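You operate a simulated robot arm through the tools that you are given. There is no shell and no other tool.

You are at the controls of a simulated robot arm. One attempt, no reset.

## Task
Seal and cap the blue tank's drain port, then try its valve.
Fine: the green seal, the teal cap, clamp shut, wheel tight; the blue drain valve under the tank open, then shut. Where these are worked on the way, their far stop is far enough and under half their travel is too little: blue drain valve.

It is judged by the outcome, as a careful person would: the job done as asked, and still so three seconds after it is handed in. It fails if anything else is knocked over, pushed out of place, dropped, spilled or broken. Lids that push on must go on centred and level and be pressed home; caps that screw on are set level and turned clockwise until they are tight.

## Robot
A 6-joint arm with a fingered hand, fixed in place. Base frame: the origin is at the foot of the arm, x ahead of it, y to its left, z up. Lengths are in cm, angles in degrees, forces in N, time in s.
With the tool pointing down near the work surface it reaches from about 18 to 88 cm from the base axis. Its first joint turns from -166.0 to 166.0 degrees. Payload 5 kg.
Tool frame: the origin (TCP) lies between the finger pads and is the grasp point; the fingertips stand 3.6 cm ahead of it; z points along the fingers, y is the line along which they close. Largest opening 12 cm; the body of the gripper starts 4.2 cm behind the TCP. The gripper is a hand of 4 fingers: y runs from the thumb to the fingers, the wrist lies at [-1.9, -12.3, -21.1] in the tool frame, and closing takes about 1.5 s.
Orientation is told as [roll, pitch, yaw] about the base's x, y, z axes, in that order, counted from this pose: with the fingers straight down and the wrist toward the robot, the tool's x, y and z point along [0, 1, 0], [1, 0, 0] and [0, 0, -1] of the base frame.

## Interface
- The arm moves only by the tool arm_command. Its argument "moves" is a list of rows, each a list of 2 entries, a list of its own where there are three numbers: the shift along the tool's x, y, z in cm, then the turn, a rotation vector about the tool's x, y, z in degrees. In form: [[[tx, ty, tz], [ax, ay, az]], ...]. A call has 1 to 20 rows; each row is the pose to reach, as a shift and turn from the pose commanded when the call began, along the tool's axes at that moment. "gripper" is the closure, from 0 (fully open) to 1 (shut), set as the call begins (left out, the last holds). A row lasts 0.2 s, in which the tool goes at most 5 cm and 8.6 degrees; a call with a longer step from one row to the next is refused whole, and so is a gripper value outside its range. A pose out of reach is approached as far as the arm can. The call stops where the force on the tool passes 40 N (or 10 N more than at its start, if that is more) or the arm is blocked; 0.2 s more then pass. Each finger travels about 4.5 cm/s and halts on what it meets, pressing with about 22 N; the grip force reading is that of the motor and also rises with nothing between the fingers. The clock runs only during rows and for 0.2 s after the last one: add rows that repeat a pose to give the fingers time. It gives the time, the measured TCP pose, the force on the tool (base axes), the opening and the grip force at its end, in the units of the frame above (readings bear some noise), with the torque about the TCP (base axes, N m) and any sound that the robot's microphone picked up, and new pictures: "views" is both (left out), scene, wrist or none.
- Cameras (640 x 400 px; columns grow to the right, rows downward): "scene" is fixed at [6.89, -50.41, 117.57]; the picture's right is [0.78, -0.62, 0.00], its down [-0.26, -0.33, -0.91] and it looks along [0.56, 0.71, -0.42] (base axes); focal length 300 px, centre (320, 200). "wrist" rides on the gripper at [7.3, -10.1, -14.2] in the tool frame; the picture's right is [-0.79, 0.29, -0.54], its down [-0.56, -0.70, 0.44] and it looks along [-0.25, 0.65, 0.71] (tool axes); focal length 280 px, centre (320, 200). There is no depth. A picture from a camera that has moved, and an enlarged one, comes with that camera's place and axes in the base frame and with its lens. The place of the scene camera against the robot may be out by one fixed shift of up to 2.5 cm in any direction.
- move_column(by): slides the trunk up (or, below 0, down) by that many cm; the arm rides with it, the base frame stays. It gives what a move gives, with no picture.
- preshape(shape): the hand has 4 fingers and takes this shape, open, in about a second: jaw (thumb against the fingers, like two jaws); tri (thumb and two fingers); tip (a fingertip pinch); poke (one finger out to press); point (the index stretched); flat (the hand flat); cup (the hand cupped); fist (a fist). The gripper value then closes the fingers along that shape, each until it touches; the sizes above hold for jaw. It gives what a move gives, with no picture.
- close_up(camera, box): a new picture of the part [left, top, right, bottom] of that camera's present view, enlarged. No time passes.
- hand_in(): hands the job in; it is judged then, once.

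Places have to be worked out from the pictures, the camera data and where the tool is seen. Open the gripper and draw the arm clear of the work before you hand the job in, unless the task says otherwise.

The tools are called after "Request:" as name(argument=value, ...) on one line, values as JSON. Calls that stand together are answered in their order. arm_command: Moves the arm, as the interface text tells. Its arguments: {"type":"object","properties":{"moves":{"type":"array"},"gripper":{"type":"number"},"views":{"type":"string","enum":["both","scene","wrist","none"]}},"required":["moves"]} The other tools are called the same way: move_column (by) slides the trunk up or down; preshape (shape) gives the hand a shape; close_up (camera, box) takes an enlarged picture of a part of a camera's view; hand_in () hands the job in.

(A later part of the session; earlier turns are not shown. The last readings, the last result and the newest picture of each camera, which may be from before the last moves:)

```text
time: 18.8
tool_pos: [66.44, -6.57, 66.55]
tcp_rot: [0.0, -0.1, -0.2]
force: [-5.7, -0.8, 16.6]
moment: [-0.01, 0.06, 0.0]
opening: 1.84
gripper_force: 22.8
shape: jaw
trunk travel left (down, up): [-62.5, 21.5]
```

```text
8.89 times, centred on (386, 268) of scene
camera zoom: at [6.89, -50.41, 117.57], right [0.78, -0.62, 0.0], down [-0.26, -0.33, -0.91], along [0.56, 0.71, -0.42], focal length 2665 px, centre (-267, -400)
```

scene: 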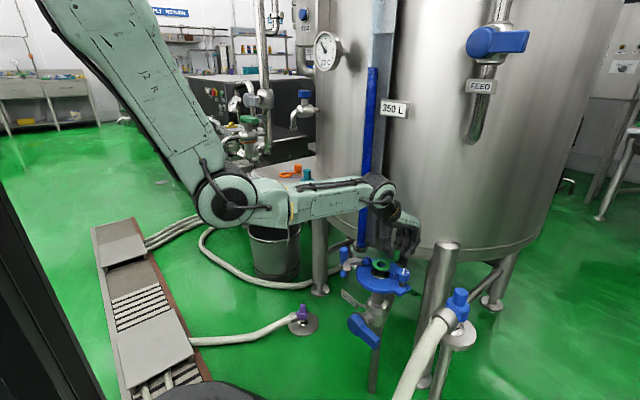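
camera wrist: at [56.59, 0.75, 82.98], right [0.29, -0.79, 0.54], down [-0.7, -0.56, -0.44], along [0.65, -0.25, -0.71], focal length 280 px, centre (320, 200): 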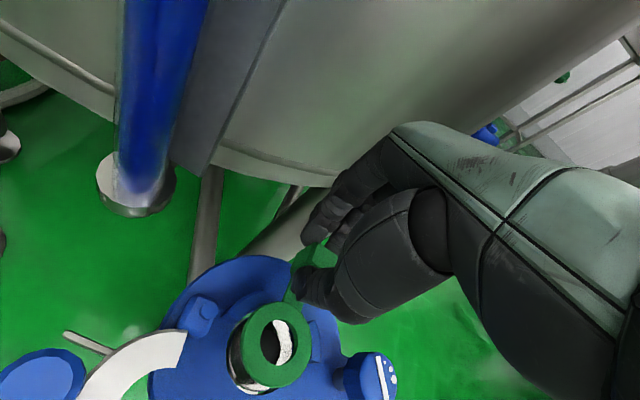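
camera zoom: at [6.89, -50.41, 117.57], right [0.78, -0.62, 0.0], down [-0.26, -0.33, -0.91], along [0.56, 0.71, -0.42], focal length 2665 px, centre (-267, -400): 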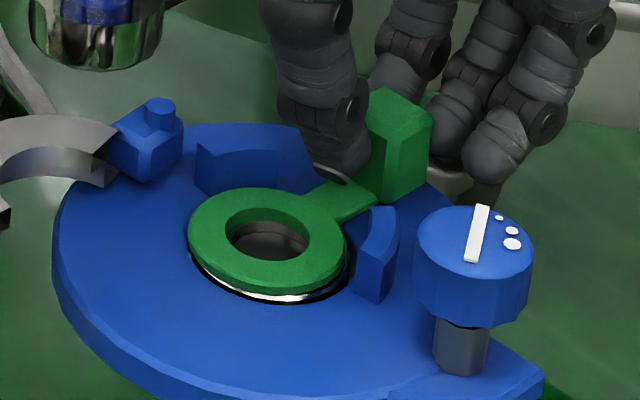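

The ring sits on the ferrule (16 N contact, rim edges coincide in both views). I ease the pressure by 0.15 cm, then open the fingers part way.

Request:
arm_command(moves=[[[0, 0, -0.12], [0, 0, 0]], [[0, 0, -0.12], [0, 0, 0]]], gripper=1, views="none")

Request:
arm_command(moves=[[[0, 0, 0], [0, 0, 0]], [[0, 0, 0], [0, 0, 0]], [[0, 0, 0], [0, 0, 0]], [[0, 0, 0], [0, 0, 0]]], gripper=0.55, views="none")

Request:
close_up(camera="wrist", box=[210, 230, 370, 400])

Request:
close_up(camera="scene", box=[350, 245, 422, 290])

```text
time: 19.4
tool_pos: [66.39, -6.51, 66.62]
tcp_rot: [0.0, -0.1, 0.0]
force: [-4.8, -0.7, 13.8]
moment: [-0.01, 0.07, -0.01]
opening: 1.83
gripper_force: 21.9
shape: jaw
trunk travel left (down, up): [-62.5, 21.5]
```

```text
time: 20.4
tool_pos: [66.5, -6.48, 66.43]
tcp_rot: [0.0, 0.0, 0.0]
force: [0.1, -0.7, -0.7]
moment: [-0.01, -0.01, -0.01]
opening: 5.35
gripper_force: 0.0
shape: jaw
trunk travel left (down, up): [-62.5, 21.5]
```

```text
2.35 times, centred on (290, 315) of wrist
camera zoom: at [56.36, 0.7, 80.66], right [0.29, -0.79, 0.54], down [-0.7, -0.56, -0.44], along [0.65, -0.25, -0.71], focal length 660 px, centre (391, -71)
```

zoom: 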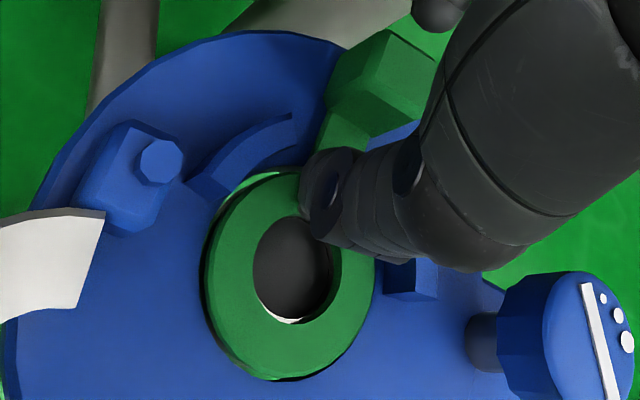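

```text
8.89 times, centred on (386, 268) of scene
camera zoom: at [6.89, -50.41, 117.57], right [0.78, -0.62, 0.0], down [-0.26, -0.33, -0.91], along [0.56, 0.71, -0.42], focal length 2665 px, centre (-267, -400)
```

zoom: 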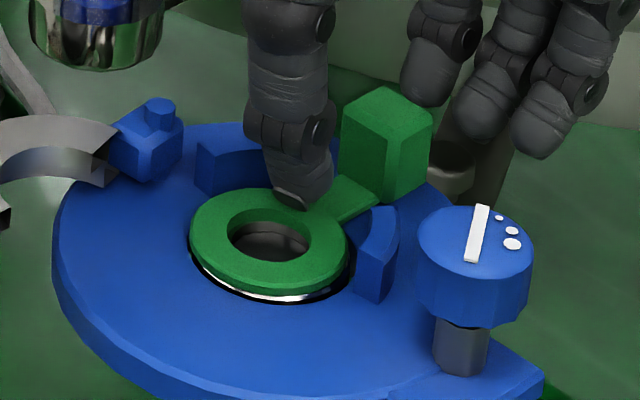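

The seal stays put, free of the fingers. I lift straight up and back off to inspect it.

Request:
arm_command(moves=[[[0, 0.2, -1.5], [0, 0, 0]], [[0, 0.2, -4], [0, 0, 0]], [[0, 0.2, -8], [0, 0, 0]], [[0, -4, -11], [0, 0, 0]], [[0, -8.5, -13], [0, 0, 0]], [[0, -13, -14], [0, 0, 0]], [[0, -15, -14], [0, 0, 0]], [[0, -15, -14], [0, 0, 0]]], gripper=0.4)

Request:
close_up(camera="wrist", box=[180, 160, 340, 260])

Request:
close_up(camera="scene", box=[340, 240, 436, 300])

```text
refused: row 4 steps farther than a row can; nothing moved
```

```text
4.00 times, centred on (260, 210) of wrist
camera zoom: at [56.36, 0.7, 80.66], right [0.29, -0.79, 0.54], down [-0.7, -0.56, -0.44], along [0.65, -0.25, -0.71], focal length 1122 px, centre (560, 160)
```

zoom: 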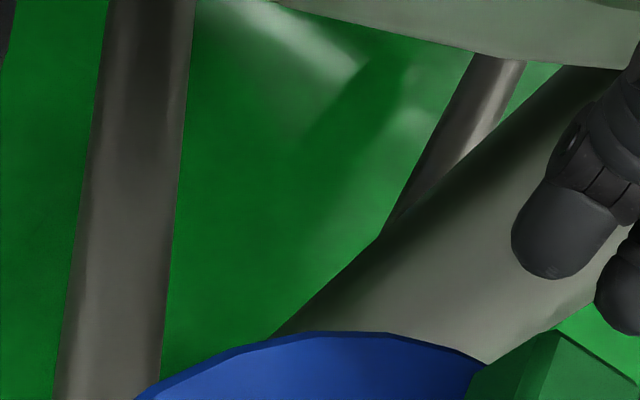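

```text
6.67 times, centred on (388, 270) of scene
camera zoom: at [6.89, -50.41, 117.57], right [0.78, -0.62, 0.0], down [-0.26, -0.33, -0.91], along [0.56, 0.71, -0.42], focal length 1998 px, centre (-133, -267)
```

zoom: 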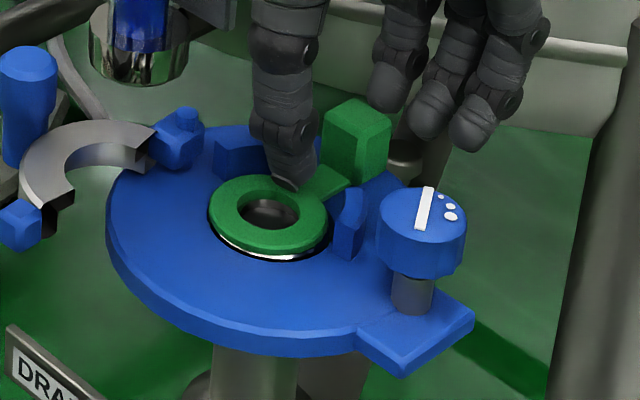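

That call was refused for too long a step; I send it again with smaller steps.

Request:
arm_command(moves=[[[0, 0.2, -1.5], [0, 0, 0]], [[0, 0.2, -4], [0, 0, 0]], [[0, 0.2, -7], [0, 0, 0]], [[0, -3, -10], [0, 0, 0]], [[0, -7, -12], [0, 0, 0]], [[0, -11, -13.5], [0, 0, 0]], [[0, -15, -14], [0, 0, 0]], [[0, -15, -14], [0, 0, 0]]], gripper=0.4)

Request:
close_up(camera="wrist", box=[180, 160, 340, 260])

Request:
close_up(camera="scene", box=[340, 240, 436, 300])

```text
time: 22.2
tool_pos: [51.57, -6.84, 80.36]
tcp_rot: [0.0, 0.1, -0.1]
force: [0.5, -0.3, 0.6]
moment: [-0.01, 0.04, -0.02]
opening: 7.19
gripper_force: 0.0
shape: jaw
trunk travel left (down, up): [-62.5, 21.5]
camera wrist: at [41.5, 0.35, 94.65], right [0.29, -0.79, 0.54], down [-0.7, -0.56, -0.44], along [0.65, -0.25, -0.71], focal length 280 px, centre (320, 200)
```

scene: 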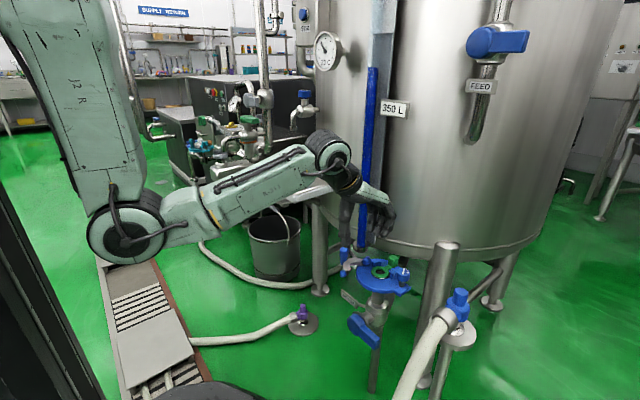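
wrist: 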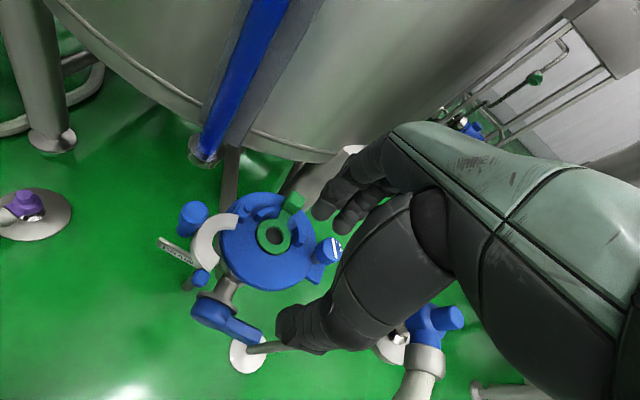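

```text
4.00 times, centred on (260, 210) of wrist
camera zoom: at [41.5, 0.35, 94.65], right [0.29, -0.79, 0.54], down [-0.7, -0.56, -0.44], along [0.65, -0.25, -0.71], focal length 1122 px, centre (560, 160)
```

zoom: 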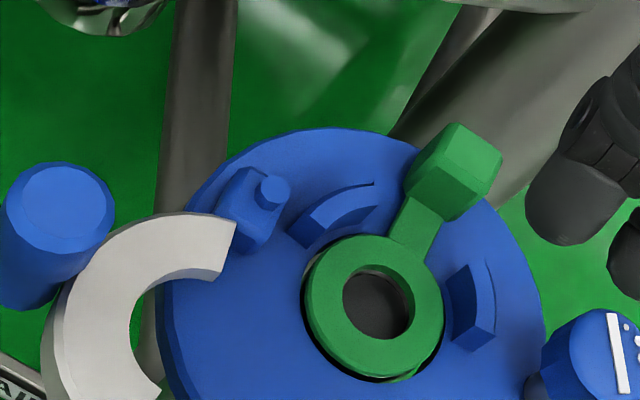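

```text
6.67 times, centred on (388, 270) of scene
camera zoom: at [6.89, -50.41, 117.57], right [0.78, -0.62, 0.0], down [-0.26, -0.33, -0.91], along [0.56, 0.71, -0.42], focal length 1998 px, centre (-133, -267)
```

zoom: 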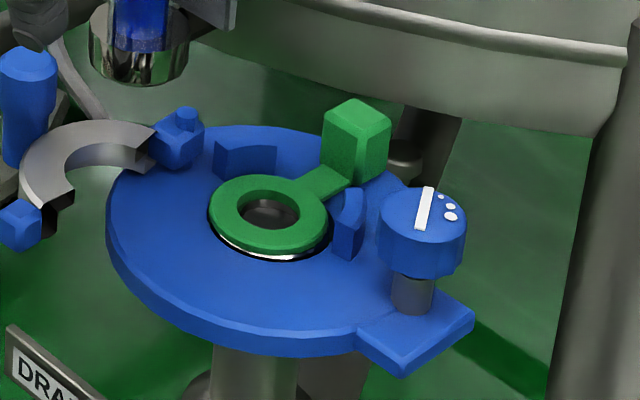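

The green seal is seated and centred between the locators. Next the teal cap: triangulated stem top ≈(62.9,30.6,81.8). I travel back left at x≈51, z≈90.

Request:
arm_command(moves=[[[4, 0, -2], [0, 0, 0]], [[8, -0.5, -4], [0, 0, 0]], [[12, -0.5, -6], [0, 0, 0]], [[16, -0.5, -8], [0, 0, 0]], [[20.5, -0.5, -9.6], [0, 0, 0]], [[25, -0.5, -9.6], [0, 0, 0]], [[29.5, -0.5, -9.6], [0, 0, 0]], [[34, -0.5, -9.6], [0, 0, 0]], [[37.9, -0.5, -9.6], [0, 0, 0]], [[37.9, 3, -9.6], [0, 0, 0]], [[37.9, 5, -9.6], [0, 0, 0]], [[37.9, 5, -9.6], [0, 0, 0]]], gripper=0.4)

Request:
close_up(camera="wrist", box=[200, 150, 440, 350])

Request:
close_up(camera="scene", box=[240, 110, 352, 200])

```text
time: 24.8
tool_pos: [56.29, 31.28, 89.97]
tcp_rot: [0.0, 0.1, -0.1]
force: [0.3, 0.3, 0.6]
moment: [0.0, -0.01, 0.0]
opening: 7.2
gripper_force: 0.0
shape: jaw
trunk travel left (down, up): [-62.5, 21.5]
camera wrist: at [46.13, 38.57, 104.31], right [0.29, -0.79, 0.54], down [-0.7, -0.56, -0.44], along [0.65, -0.25, -0.71], focal length 280 px, centre (320, 200)
```

scene: 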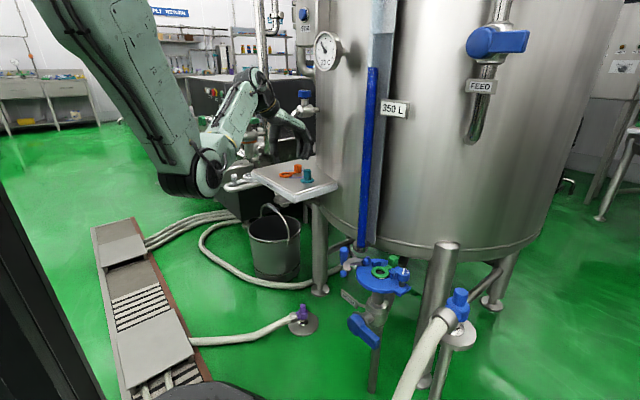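
wrist: 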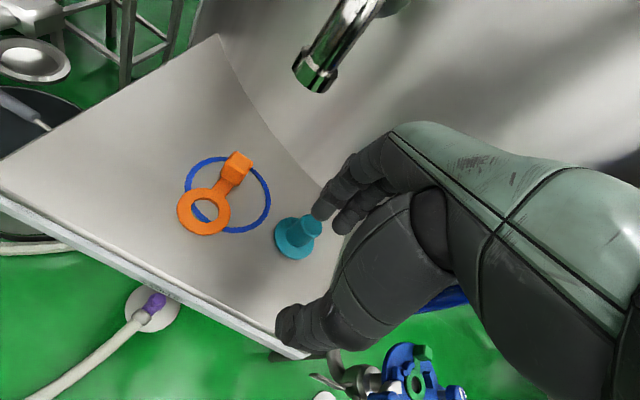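

```text
2.00 times, centred on (320, 250) of wrist
camera zoom: at [46.13, 38.57, 104.31], right [0.29, -0.79, 0.54], down [-0.7, -0.56, -0.44], along [0.65, -0.25, -0.71], focal length 561 px, centre (320, 100)
```

zoom: 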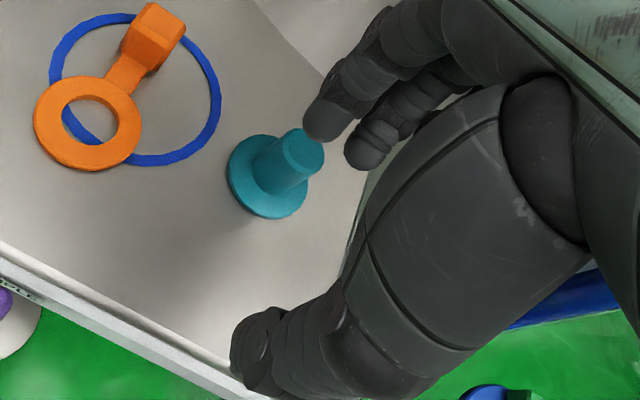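

```text
4.44 times, centred on (296, 155) of scene
camera zoom: at [6.89, -50.41, 117.57], right [0.78, -0.62, 0.0], down [-0.26, -0.33, -0.91], along [0.56, 0.71, -0.42], focal length 1332 px, centre (427, 400)
```

zoom: 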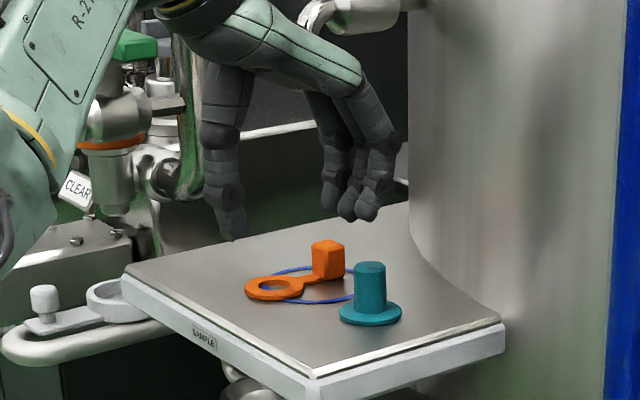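

The cap's stem top is confirmed at (62.9,30.5,81.8). I move forward over it and down, fingers partly open to stay clear of the tank.

Request:
arm_command(moves=[[[-0.1, 3, 0], [0, 0, 0]], [[-0.1, 6.5, 0], [0, 0, 0]], [[-0.1, 6.5, 3], [0, 0, 0]], [[-0.1, 6.5, 6], [0, 0, 0]], [[-0.1, 6.5, 6], [0, 0, 0]]], gripper=0.45, views="none")

Request:
close_up(camera="wrist", box=[200, 150, 440, 350])

Request:
close_up(camera="scene", box=[260, 125, 340, 190])

```text
time: 26.0
tool_pos: [62.87, 31.44, 84.13]
tcp_rot: [0.0, 0.1, -0.1]
force: [0.1, 0.4, -0.3]
moment: [0.0, -0.01, -0.03]
opening: 6.63
gripper_force: 0.1
shape: jaw
trunk travel left (down, up): [-62.5, 21.5]
```

```text
2.00 times, centred on (320, 250) of wrist
camera zoom: at [52.75, 38.73, 98.39], right [0.29, -0.79, 0.54], down [-0.7, -0.56, -0.44], along [0.65, -0.25, -0.71], focal length 561 px, centre (320, 100)
```

zoom: 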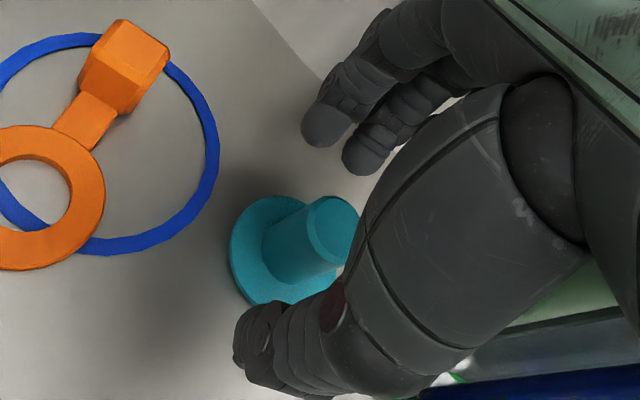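

```text
6.15 times, centred on (300, 158) of scene
camera zoom: at [6.89, -50.41, 117.57], right [0.78, -0.62, 0.0], down [-0.26, -0.33, -0.91], along [0.56, 0.71, -0.42], focal length 1845 px, centre (443, 462)
```

zoom: 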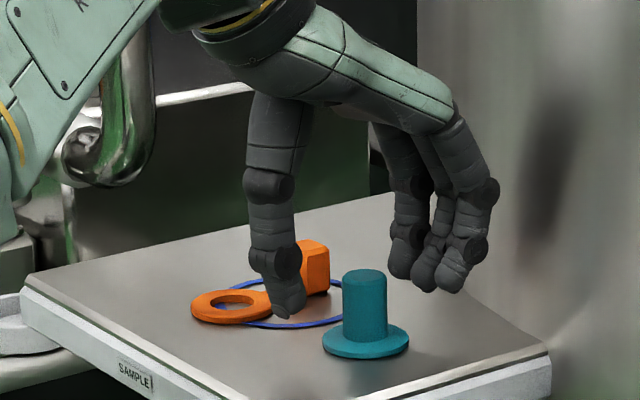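

I shift -0.45 in y, lower to z≈82.8, and close on the stem.

Request:
arm_command(moves=[[[-0.45, 0.15, 0.7], [0, 0, 0]], [[-0.45, 0.15, 1.3], [0, 0, 0]], [[-0.45, 0.15, 1.3], [0, 0, 0]]], gripper=0.45, views="none")

Request:
arm_command(moves=[[[0, 0, 0], [0, 0, 0]], [[0, 0, 0], [0, 0, 0]], [[0, 0, 0], [0, 0, 0]], [[0, 0, 0], [0, 0, 0]], [[0, 0, 0], [0, 0, 0]], [[0, 0, 0], [0, 0, 0]], [[0, 0, 0], [0, 0, 0]]], gripper=1, views="none")

Request:
close_up(camera="wrist", box=[200, 150, 440, 350])

Request:
close_up(camera="scene", box=[260, 125, 340, 190])

```text
time: 26.8
tool_pos: [63.14, 30.89, 82.94]
tcp_rot: [0.0, 0.0, -0.1]
force: [0.2, -1.0, 0.3]
moment: [-0.01, 0.02, 0.02]
opening: 6.61
gripper_force: 0.0
shape: jaw
trunk travel left (down, up): [-62.5, 21.5]
```

```text
time: 28.4
tool_pos: [63.17, 31.0, 82.86]
tcp_rot: [0.0, 0.0, -0.1]
force: [-0.1, -0.2, 1.2]
moment: [-0.03, -0.02, 0.01]
opening: 1.67
gripper_force: 22.3
shape: jaw
trunk travel left (down, up): [-62.5, 21.5]
```

```text
2.00 times, centred on (320, 250) of wrist
camera zoom: at [52.99, 38.12, 97.08], right [0.29, -0.79, 0.54], down [-0.7, -0.56, -0.44], along [0.65, -0.25, -0.71], focal length 561 px, centre (320, 100)
```

zoom: 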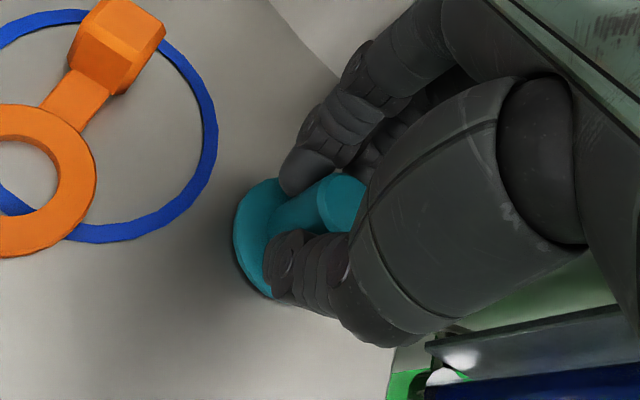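

```text
6.15 times, centred on (300, 158) of scene
camera zoom: at [6.89, -50.41, 117.57], right [0.78, -0.62, 0.0], down [-0.26, -0.33, -0.91], along [0.56, 0.71, -0.42], focal length 1845 px, centre (443, 462)
```

zoom: 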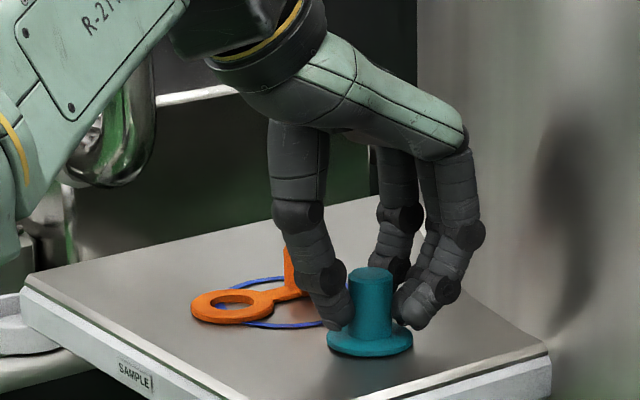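

Grip holds the stem (22 N). I lift and back away from the tank, then check.

Request:
arm_command(moves=[[[0, 0, -1.2], [0, 0, 0]], [[0, 0, -3], [0, 0, 0]], [[0, -3, -5], [0, 0, 0]], [[0, -7, -6], [0, 0, 0]], [[0, -11.5, -6], [0, 0, 0]], [[0, -11.5, -6], [0, 0, 0]]], gripper=1, views="none")

Request:
close_up(camera="wrist", box=[200, 150, 440, 350])

Request:
close_up(camera="scene", box=[220, 110, 340, 200])

```text
time: 29.8
tool_pos: [51.61, 31.06, 88.78]
tcp_rot: [0.0, 0.1, 0.0]
force: [0.4, 0.4, 0.1]
moment: [0.0, -0.01, -0.03]
opening: 1.69
gripper_force: 22.0
shape: jaw
trunk travel left (down, up): [-62.5, 21.5]
```

```text
2.00 times, centred on (320, 250) of wrist
camera zoom: at [41.43, 38.35, 103.06], right [0.29, -0.79, 0.54], down [-0.7, -0.56, -0.44], along [0.65, -0.25, -0.71], focal length 561 px, centre (320, 100)
```

zoom: 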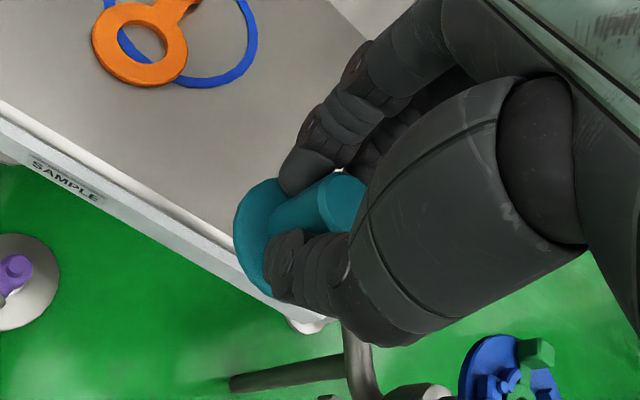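

```text
4.44 times, centred on (280, 155) of scene
camera zoom: at [6.89, -50.41, 117.57], right [0.78, -0.62, 0.0], down [-0.26, -0.33, -0.91], along [0.56, 0.71, -0.42], focal length 1332 px, centre (498, 400)
```

zoom: 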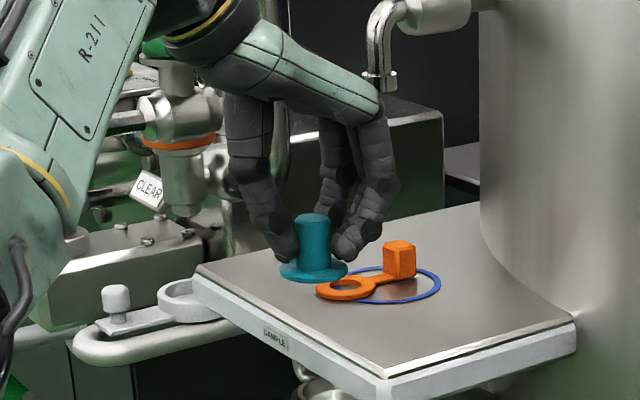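

The cap is held level. To keep the outer finger clear of the wheel (≈(61.9,-14.1,65.6)) I'll yaw the hand 30° counter-clockwise while carrying it to the port side.

Request:
arm_command(moves=[[[-4, -1, 0], [0, 0, 0]], [[-8.5, -1, 0], [0, 0, 0]], [[-13, -1, 1], [0, 0, -5]], [[-17.5, -1, 2], [0, 0, -10]], [[-22, -1, 3.5], [0, 0, -15]], [[-26.5, -1, 5], [0, 0, -20]], [[-31, -1, 6.5], [0, 0, -25]], [[-35, -1, 8], [0, 0, -30]], [[-37.6, -1, 8.8], [0, 0, -30]], [[-37.6, -1, 8.8], [0, 0, -30]]], gripper=1)

Request:
close_up(camera="wrist", box=[160, 150, 400, 350])

Request:
close_up(camera="scene", box=[310, 190, 450, 300])

```text
time: 32.0
tool_pos: [50.45, -6.79, 80.32]
tcp_rot: [0.0, 0.0, 30.1]
force: [0.9, 0.6, -1.6]
moment: [-0.01, 0.01, -0.03]
opening: 1.64
gripper_force: 22.0
shape: jaw
trunk travel left (down, up): [-62.5, 21.5]
camera wrist: at [38.0, -5.69, 94.54], right [0.64, -0.54, 0.54], down [-0.33, -0.83, -0.44], along [0.69, 0.11, -0.71], focal length 280 px, centre (320, 200)
```

scene: 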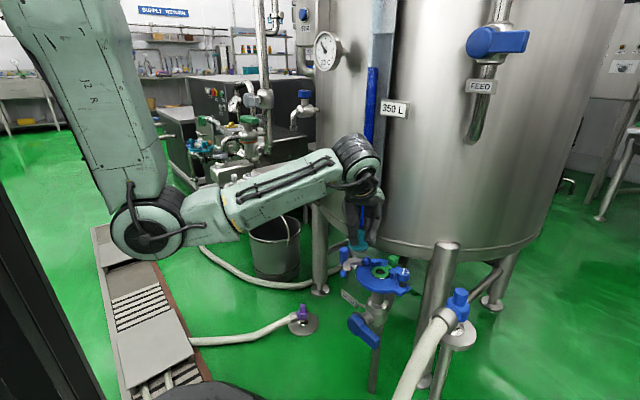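
wrist: 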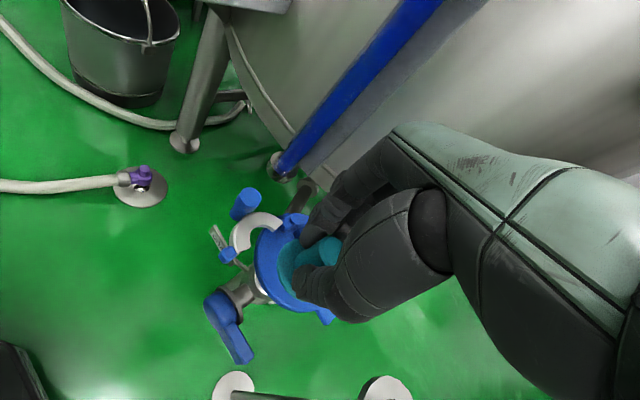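

```text
2.00 times, centred on (280, 250) of wrist
camera zoom: at [38.0, -5.69, 94.54], right [0.64, -0.54, 0.54], down [-0.33, -0.83, -0.44], along [0.69, 0.11, -0.71], focal length 561 px, centre (400, 100)
```

zoom: 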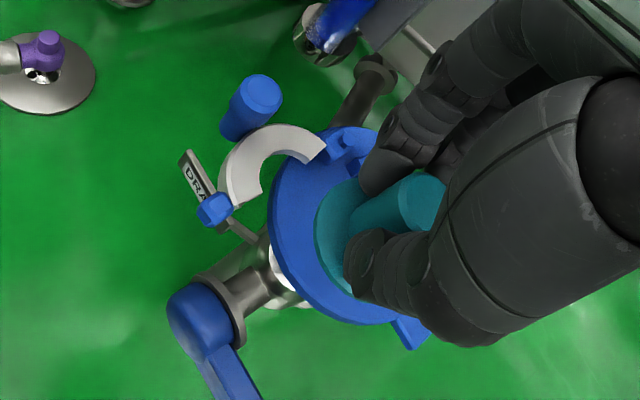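

```text
3.64 times, centred on (380, 245) of scene
camera zoom: at [6.89, -50.41, 117.57], right [0.78, -0.62, 0.0], down [-0.26, -0.33, -0.91], along [0.56, 0.71, -0.42], focal length 1090 px, centre (102, 36)
```

zoom: 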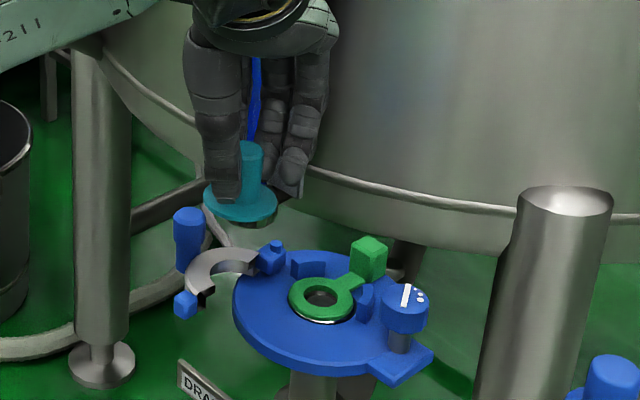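

I move over the port to TCP (60.6,-6.5) and down to z=72 for an alignment check.

Request:
arm_command(moves=[[[-2, 4, 0], [0, 0, 0]], [[-4, 7.5, 0], [0, 0, 0]], [[-4.82, 8.94, 1], [0, 0, 0]], [[-4.82, 8.94, 4.5], [0, 0, 0]], [[-4.82, 8.94, 8.3], [0, 0, 0]], [[-4.82, 8.94, 8.3], [0, 0, 0]]], gripper=1, views="none")

Request:
close_up(camera="wrist", box=[180, 200, 380, 360])

Request:
close_up(camera="scene", box=[340, 220, 436, 300])

```text
time: 33.4
tool_pos: [60.69, -6.55, 71.7]
tcp_rot: [0.0, 0.0, 30.1]
force: [0.2, -0.7, -1.1]
moment: [0.0, 0.0, 0.02]
opening: 1.64
gripper_force: 22.0
shape: jaw
trunk travel left (down, up): [-62.5, 21.5]
```

```text
2.50 times, centred on (280, 280) of wrist
camera zoom: at [48.24, -5.35, 85.96], right [0.64, -0.54, 0.54], down [-0.33, -0.83, -0.44], along [0.69, 0.11, -0.71], focal length 701 px, centre (420, 0)
```

zoom: 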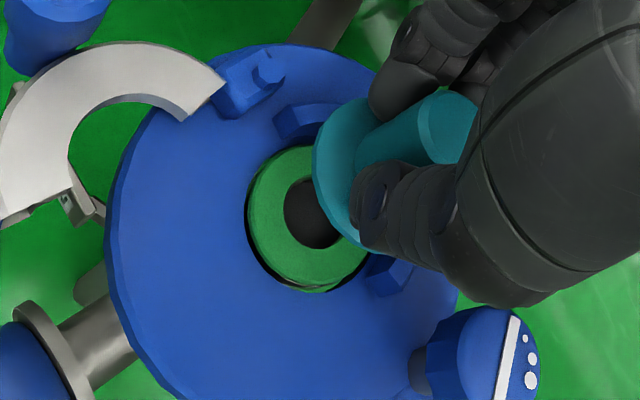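

```text
5.00 times, centred on (388, 260) of scene
camera zoom: at [6.89, -50.41, 117.57], right [0.78, -0.62, 0.0], down [-0.26, -0.33, -0.91], along [0.56, 0.71, -0.42], focal length 1499 px, centre (-20, -100)
```

zoom: 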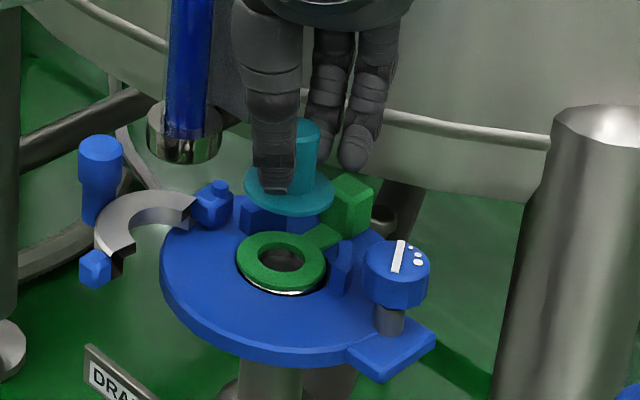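

Both views put the cap within ~0.2 cm of the seal's axis. I lower to z≈68.3 and look again.

Request:
arm_command(moves=[[[0, 0, 1.8], [0, 0, 0]], [[0, 0, 3.4], [0, 0, 0]], [[0, 0, 3.4], [0, 0, 0]]], gripper=1, views="none")

Request:
close_up(camera="wrist", box=[220, 210, 360, 330])

Request:
close_up(camera="scene", box=[350, 240, 422, 290])

```text
time: 34.2
tool_pos: [60.67, -6.47, 68.02]
tcp_rot: [-0.1, -0.1, 30.0]
force: [-0.2, 0.3, -0.5]
moment: [0.0, -0.03, 0.01]
opening: 1.64
gripper_force: 22.6
shape: jaw
trunk travel left (down, up): [-62.5, 21.5]
```

```text
3.33 times, centred on (290, 270) of wrist
camera zoom: at [48.23, -5.26, 82.39], right [0.64, -0.54, 0.54], down [-0.33, -0.83, -0.44], along [0.69, 0.11, -0.71], focal length 935 px, centre (420, -33)
```

zoom: 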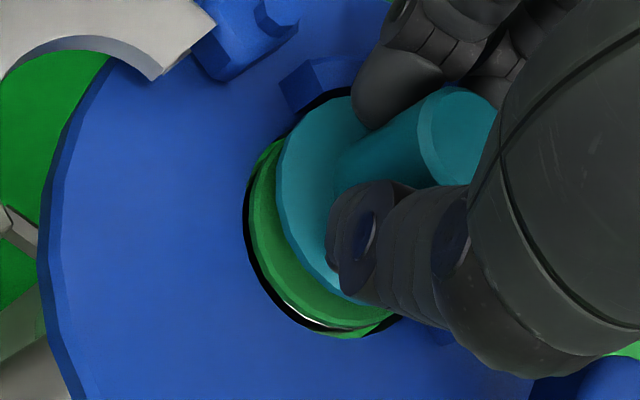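

```text
8.00 times, centred on (386, 265) of scene
camera zoom: at [6.89, -50.41, 117.57], right [0.78, -0.62, 0.0], down [-0.26, -0.33, -0.91], along [0.56, 0.71, -0.42], focal length 2398 px, centre (-208, -320)
```

zoom: 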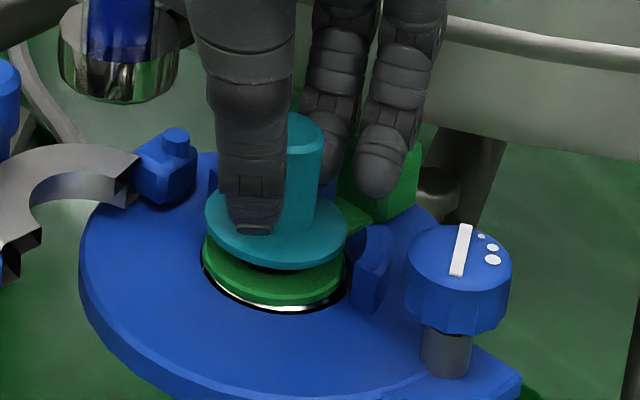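

Alignment is good; a further ~0.9 cm remains. I shift 0.1 and lower onto the seal, watching force.

Request:
arm_command(moves=[[[-0.09, -0.05, 0.4], [0, 0, 0]], [[-0.09, -0.05, 0.7], [0, 0, 0]], [[-0.09, -0.05, 0.9], [0, 0, 0]], [[-0.09, -0.05, 1.0], [0, 0, 0]], [[-0.09, -0.05, 1.1], [0, 0, 0]]], gripper=1, views="none")

Request:
close_up(camera="wrist", box=[220, 210, 360, 330])

Request:
close_up(camera="scene", box=[350, 240, 422, 290])

```text
time: 35.4
tool_pos: [60.87, -6.63, 67.21]
tcp_rot: [-0.1, -0.1, 29.8]
force: [-3.2, -0.8, 10.6]
moment: [-0.03, -0.08, 0.01]
opening: 1.68
gripper_force: 22.4
shape: jaw
trunk travel left (down, up): [-62.5, 21.5]
```

```text
3.33 times, centred on (290, 270) of wrist
camera zoom: at [48.3, -5.38, 81.43], right [0.64, -0.54, 0.54], down [-0.33, -0.83, -0.44], along [0.69, 0.11, -0.71], focal length 935 px, centre (420, -33)
```

zoom: 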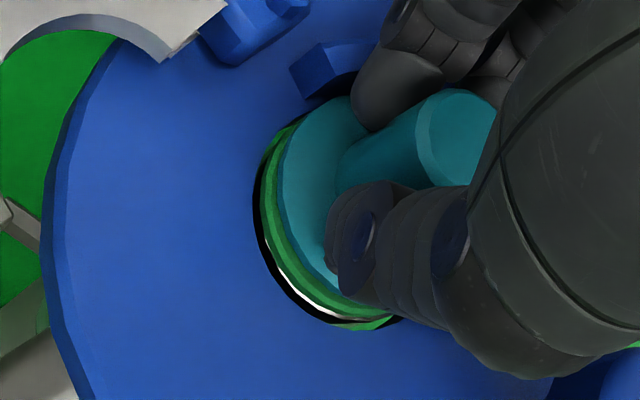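

```text
8.00 times, centred on (386, 265) of scene
camera zoom: at [6.89, -50.41, 117.57], right [0.78, -0.62, 0.0], down [-0.26, -0.33, -0.91], along [0.56, 0.71, -0.42], focal length 2398 px, centre (-208, -320)
```

zoom: 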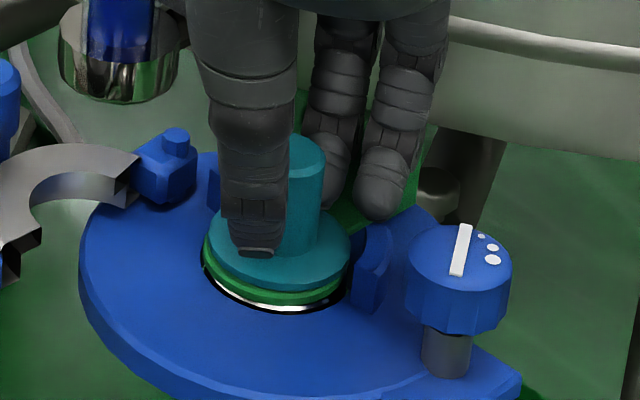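

The cap touches the seal but is ~0.18 cm to the scene-right of it. I lift 0.5, shift (-0.15,+0.1) and lower again.

Request:
arm_command(moves=[[[0, 0, -0.6], [0, 0, 0]], [[0.16, -0.1, -0.6], [0, 0, 0]], [[0.16, -0.1, -0.6], [0, 0, 0]]], gripper=1, views="none")

Request:
close_up(camera="scene", box=[350, 240, 422, 290])

Request:
close_up(camera="wrist", box=[220, 210, 360, 330])

```text
time: 36.2
tool_pos: [60.52, -6.61, 67.84]
tcp_rot: [0.0, 0.0, 30.0]
force: [-0.2, -0.8, 0.1]
moment: [0.02, 0.0, -0.02]
opening: 1.66
gripper_force: 21.5
shape: jaw
trunk travel left (down, up): [-62.5, 21.5]
```

```text
8.00 times, centred on (386, 265) of scene
camera zoom: at [6.89, -50.41, 117.57], right [0.78, -0.62, 0.0], down [-0.26, -0.33, -0.91], along [0.56, 0.71, -0.42], focal length 2398 px, centre (-208, -320)
```

zoom: 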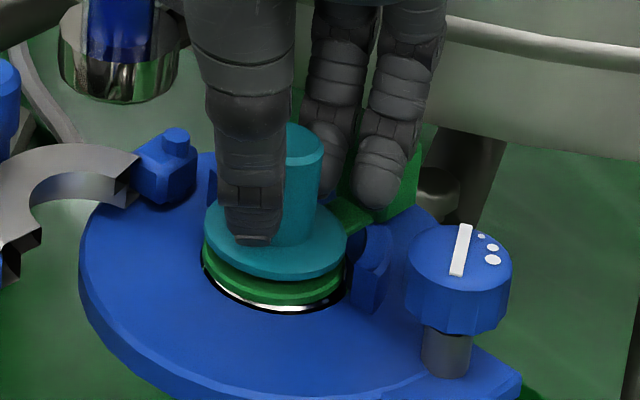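

```text
3.33 times, centred on (290, 270) of wrist
camera zoom: at [48.15, -5.35, 82.03], right [0.64, -0.54, 0.54], down [-0.33, -0.83, -0.44], along [0.69, 0.11, -0.71], focal length 935 px, centre (420, -33)
```

zoom: 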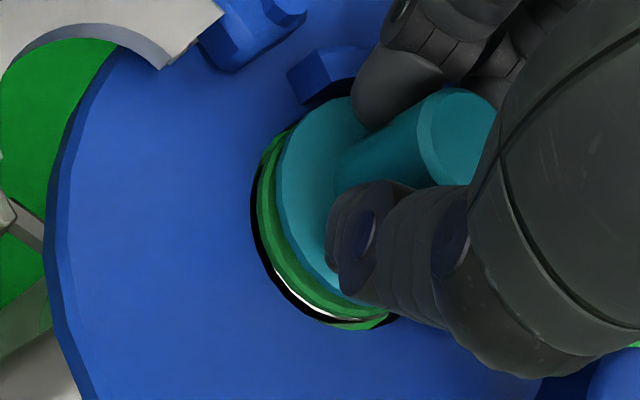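

Now the outlines coincide. Lowering again to contact.

Request:
arm_command(moves=[[[0, 0, 0.3], [0, 0, 0]], [[0, 0, 0.5], [0, 0, 0]], [[0, 0, 0.65], [0, 0, 0]], [[0, 0, 0.75], [0, 0, 0]], [[0, 0, 0.85], [0, 0, 0]]], gripper=1, views="none")

Request:
close_up(camera="scene", box=[350, 240, 422, 290])

Request:
close_up(camera="wrist", box=[220, 210, 360, 330])

```text
time: 37.4
tool_pos: [60.49, -6.63, 67.16]
tcp_rot: [-0.2, -0.3, 29.9]
force: [0.3, 0.3, 19.7]
moment: [-0.03, -0.15, 0.0]
opening: 1.78
gripper_force: 22.1
shape: jaw
trunk travel left (down, up): [-62.5, 21.5]
```

```text
8.00 times, centred on (386, 265) of scene
camera zoom: at [6.89, -50.41, 117.57], right [0.78, -0.62, 0.0], down [-0.26, -0.33, -0.91], along [0.56, 0.71, -0.42], focal length 2398 px, centre (-208, -320)
```

zoom: 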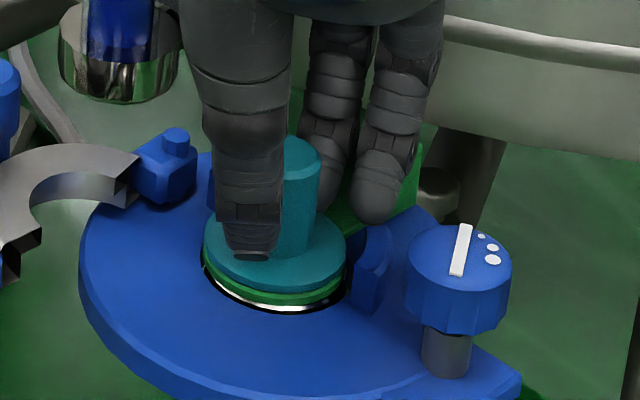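

```text
3.33 times, centred on (290, 270) of wrist
camera zoom: at [48.01, -5.33, 81.31], right [0.64, -0.54, 0.55], down [-0.33, -0.83, -0.44], along [0.7, 0.11, -0.71], focal length 935 px, centre (420, -33)
```

zoom: 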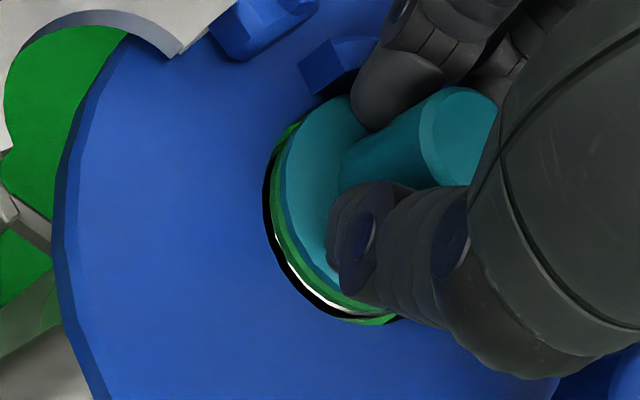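

The cap sits centred on the seal. I ease the load and open the fingers only as much as needed, since the green block is near.

Request:
arm_command(moves=[[[0, 0, -0.12], [0, 0, 0]], [[0, 0, -0.12], [0, 0, 0]]], gripper=1, views="none")

Request:
arm_command(moves=[[[0, 0, 0], [0, 0, 0]], [[0, 0, 0], [0, 0, 0]], [[0, 0, 0], [0, 0, 0]], [[0, 0, 0], [0, 0, 0]]], gripper=0.66, views="none")

Request:
close_up(camera="scene", box=[350, 240, 422, 290])

Request:
close_up(camera="wrist", box=[220, 210, 360, 330])

```text
time: 38.0
tool_pos: [60.51, -6.54, 67.14]
tcp_rot: [-0.1, -0.1, 30.0]
force: [1.8, -0.2, 19.6]
moment: [0.01, -0.18, -0.01]
opening: 1.76
gripper_force: 21.9
shape: jaw
trunk travel left (down, up): [-62.5, 21.5]
```

```text
time: 39.0
tool_pos: [60.45, -6.57, 66.91]
tcp_rot: [0.0, 0.1, 30.0]
force: [-3.1, -3.1, 1.8]
moment: [-0.04, 0.08, 0.01]
opening: 3.91
gripper_force: 0.0
shape: jaw
trunk travel left (down, up): [-62.5, 21.5]
```

```text
8.00 times, centred on (386, 265) of scene
camera zoom: at [6.89, -50.41, 117.57], right [0.78, -0.62, 0.0], down [-0.26, -0.33, -0.91], along [0.56, 0.71, -0.42], focal length 2398 px, centre (-208, -320)
```

zoom: 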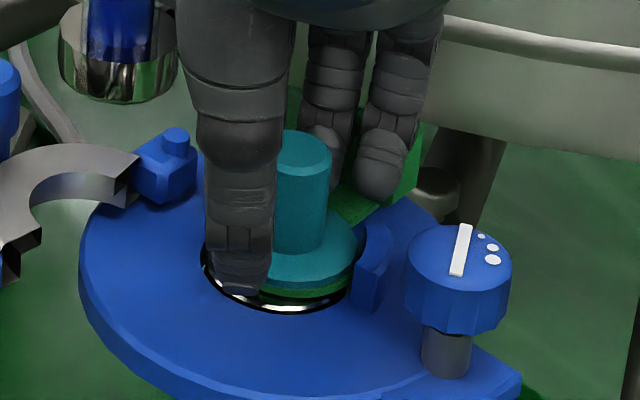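

```text
3.33 times, centred on (290, 270) of wrist
camera zoom: at [48.0, -5.33, 81.18], right [0.64, -0.54, 0.54], down [-0.33, -0.83, -0.44], along [0.69, 0.11, -0.71], focal length 935 px, centre (420, -33)
```

zoom: 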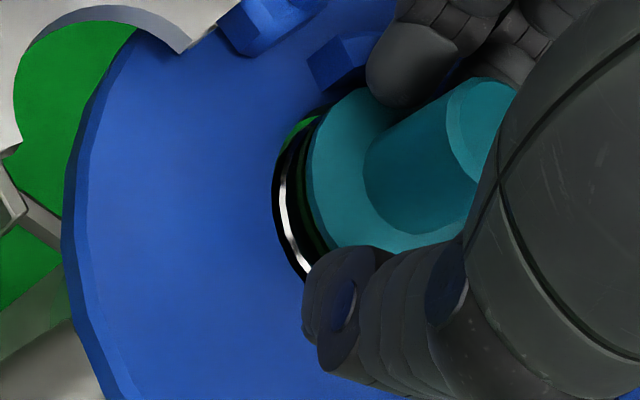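

Easing released some load and the thumb slid down beside the disc rim, nudging the cap ~0.4 cm. I lift slowly straight up and then inspect.

Request:
arm_command(moves=[[[0, 0, -0.5], [0, 0, 0]], [[0, 0, -1.5], [0, 0, 0]], [[0, 0, -1.5], [0, 0, 0]]], gripper=0.66, views="none")

Request:
close_up(camera="scene", box=[350, 240, 422, 290])

Request:
close_up(camera="wrist", box=[220, 210, 360, 330])

```text
time: 39.8
tool_pos: [60.39, -6.42, 68.46]
tcp_rot: [0.1, 0.0, 29.9]
force: [-0.6, -0.3, 0.0]
moment: [0.03, 0.02, -0.01]
opening: 4.03
gripper_force: 0.0
shape: jaw
trunk travel left (down, up): [-62.5, 21.5]
```

```text
8.00 times, centred on (386, 265) of scene
camera zoom: at [6.89, -50.41, 117.57], right [0.78, -0.62, 0.0], down [-0.26, -0.33, -0.91], along [0.56, 0.71, -0.42], focal length 2398 px, centre (-208, -320)
```

zoom: 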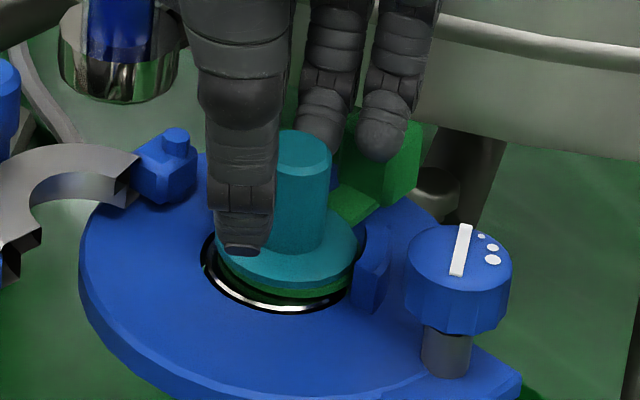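

```text
3.33 times, centred on (290, 270) of wrist
camera zoom: at [48.06, -5.18, 82.72], right [0.64, -0.54, 0.54], down [-0.33, -0.83, -0.44], along [0.69, 0.11, -0.71], focal length 935 px, centre (420, -33)
```

zoom: 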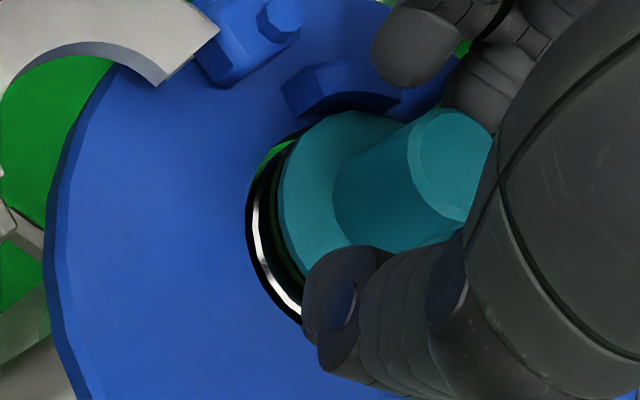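

Cap and seal have both slid a few mm. I raise further and back off to see clearly.

Request:
arm_command(moves=[[[0, 0, -3], [0, 0, 0]], [[0, 0, -6], [0, 0, 0]], [[0, -4, -8], [0, 0, 0]], [[0, -8, -9], [0, 0, 0]], [[0, -11, -10], [0, 0, 0]], [[0, -11, -10], [0, 0, 0]]], gripper=0.5, views="none")

Request:
close_up(camera="scene", box=[350, 240, 422, 290])

Request:
close_up(camera="wrist", box=[220, 150, 420, 300])

```text
time: 41.2
tool_pos: [50.86, -12.06, 78.64]
tcp_rot: [0.0, 0.0, 30.0]
force: [-0.2, -0.1, -0.3]
moment: [-0.01, 0.0, -0.01]
opening: 5.97
gripper_force: 0.0
shape: jaw
trunk travel left (down, up): [-62.5, 21.5]
```

```text
8.00 times, centred on (386, 265) of scene
camera zoom: at [6.89, -50.41, 117.57], right [0.78, -0.62, 0.0], down [-0.26, -0.33, -0.91], along [0.56, 0.71, -0.42], focal length 2398 px, centre (-208, -320)
```

zoom: 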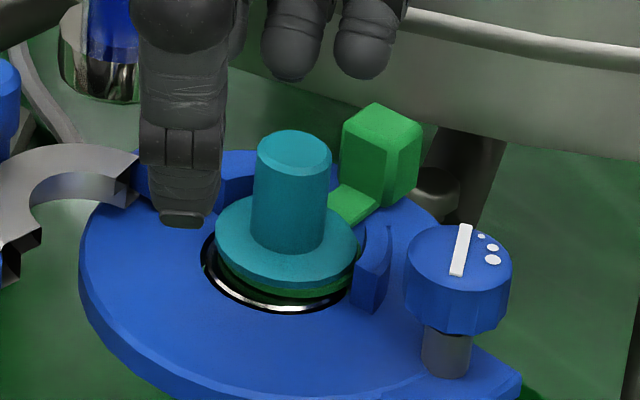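

```text
2.67 times, centred on (320, 225) of wrist
camera zoom: at [38.46, -10.84, 92.75], right [0.64, -0.54, 0.54], down [-0.33, -0.83, -0.44], along [0.69, 0.11, -0.71], focal length 748 px, centre (320, 133)
```

zoom: 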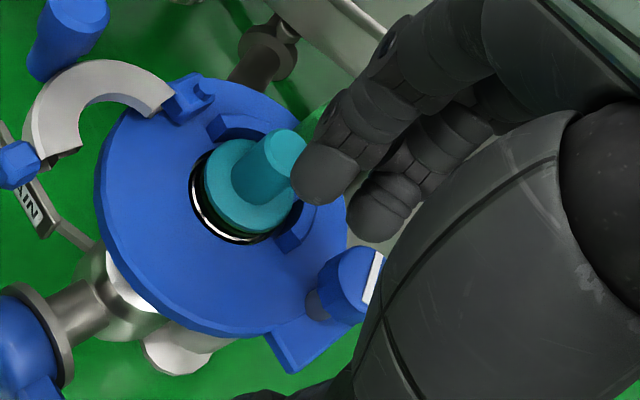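

I enlarge tightly to see how the seal and cap lie now.

Request:
close_up(camera="scene", box=[370, 250, 406, 280])

Request:
close_up(camera="wrist", box=[250, 180, 330, 245])

```text
13.33 times, centred on (388, 265) of scene
camera zoom: at [6.89, -50.41, 117.57], right [0.78, -0.62, 0.0], down [-0.26, -0.33, -0.91], along [0.56, 0.71, -0.42], focal length 3997 px, centre (-587, -667)
```

zoom: 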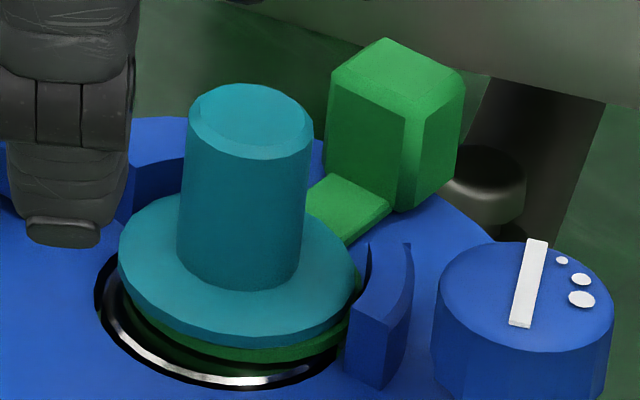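

```text
6.15 times, centred on (290, 212) of wrist
camera zoom: at [38.46, -10.84, 92.75], right [0.64, -0.54, 0.54], down [-0.33, -0.83, -0.44], along [0.69, 0.11, -0.71], focal length 1726 px, centre (505, 123)
```

zoom: 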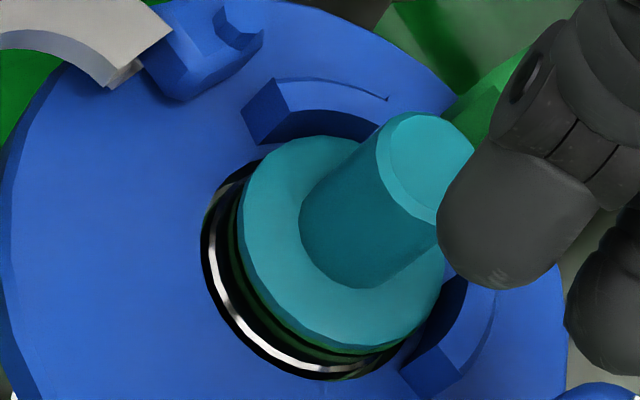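

The cap has shifted ≈0.6 cm toward +x and may lean slightly. I'll regrip the stem higher up, lift the cap and re-centre seal and cap; first I hover over the stem with a narrow opening.

Request:
arm_command(moves=[[[0, 4, 0], [0, 0, 0]], [[-0.2, 8, 0], [0, 0, 0]], [[-0.36, 11.84, 0], [0, 0, 0]], [[-0.36, 11.84, 3], [0, 0, 0]], [[-0.36, 11.84, 6.5], [0, 0, 0]], [[-0.36, 11.84, 8.6], [0, 0, 0]], [[-0.36, 11.84, 8.6], [0, 0, 0]]], gripper=0.62, views="none")

Request:
close_up(camera="scene", box=[350, 240, 422, 290])

Request:
close_up(camera="wrist", box=[220, 210, 380, 330])

```text
time: 42.8
tool_pos: [61.53, -6.49, 69.69]
tcp_rot: [0.1, 0.0, 30.1]
force: [0.1, -0.7, -0.5]
moment: [0.01, 0.01, 0.02]
opening: 4.59
gripper_force: 0.1
shape: jaw
trunk travel left (down, up): [-62.5, 21.5]
```

```text
8.00 times, centred on (386, 265) of scene
camera zoom: at [6.89, -50.41, 117.57], right [0.78, -0.62, 0.0], down [-0.26, -0.33, -0.91], along [0.56, 0.71, -0.42], focal length 2398 px, centre (-208, -320)
```

zoom: 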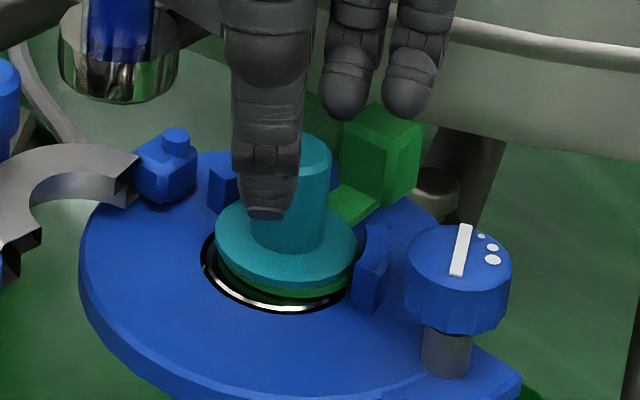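

```text
3.33 times, centred on (300, 270) of wrist
camera zoom: at [49.06, -5.31, 84.01], right [0.64, -0.54, 0.54], down [-0.33, -0.83, -0.44], along [0.69, 0.11, -0.71], focal length 935 px, centre (387, -33)
```

zoom: 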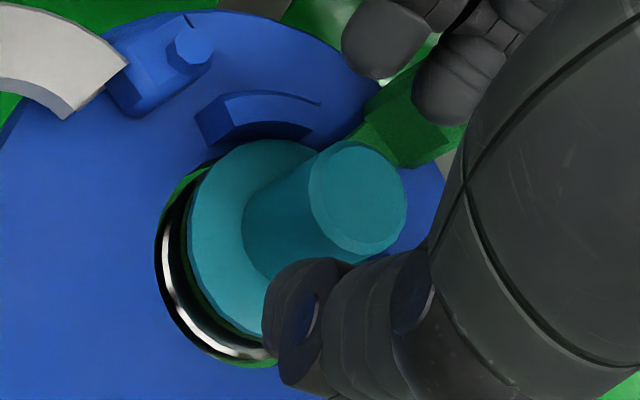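

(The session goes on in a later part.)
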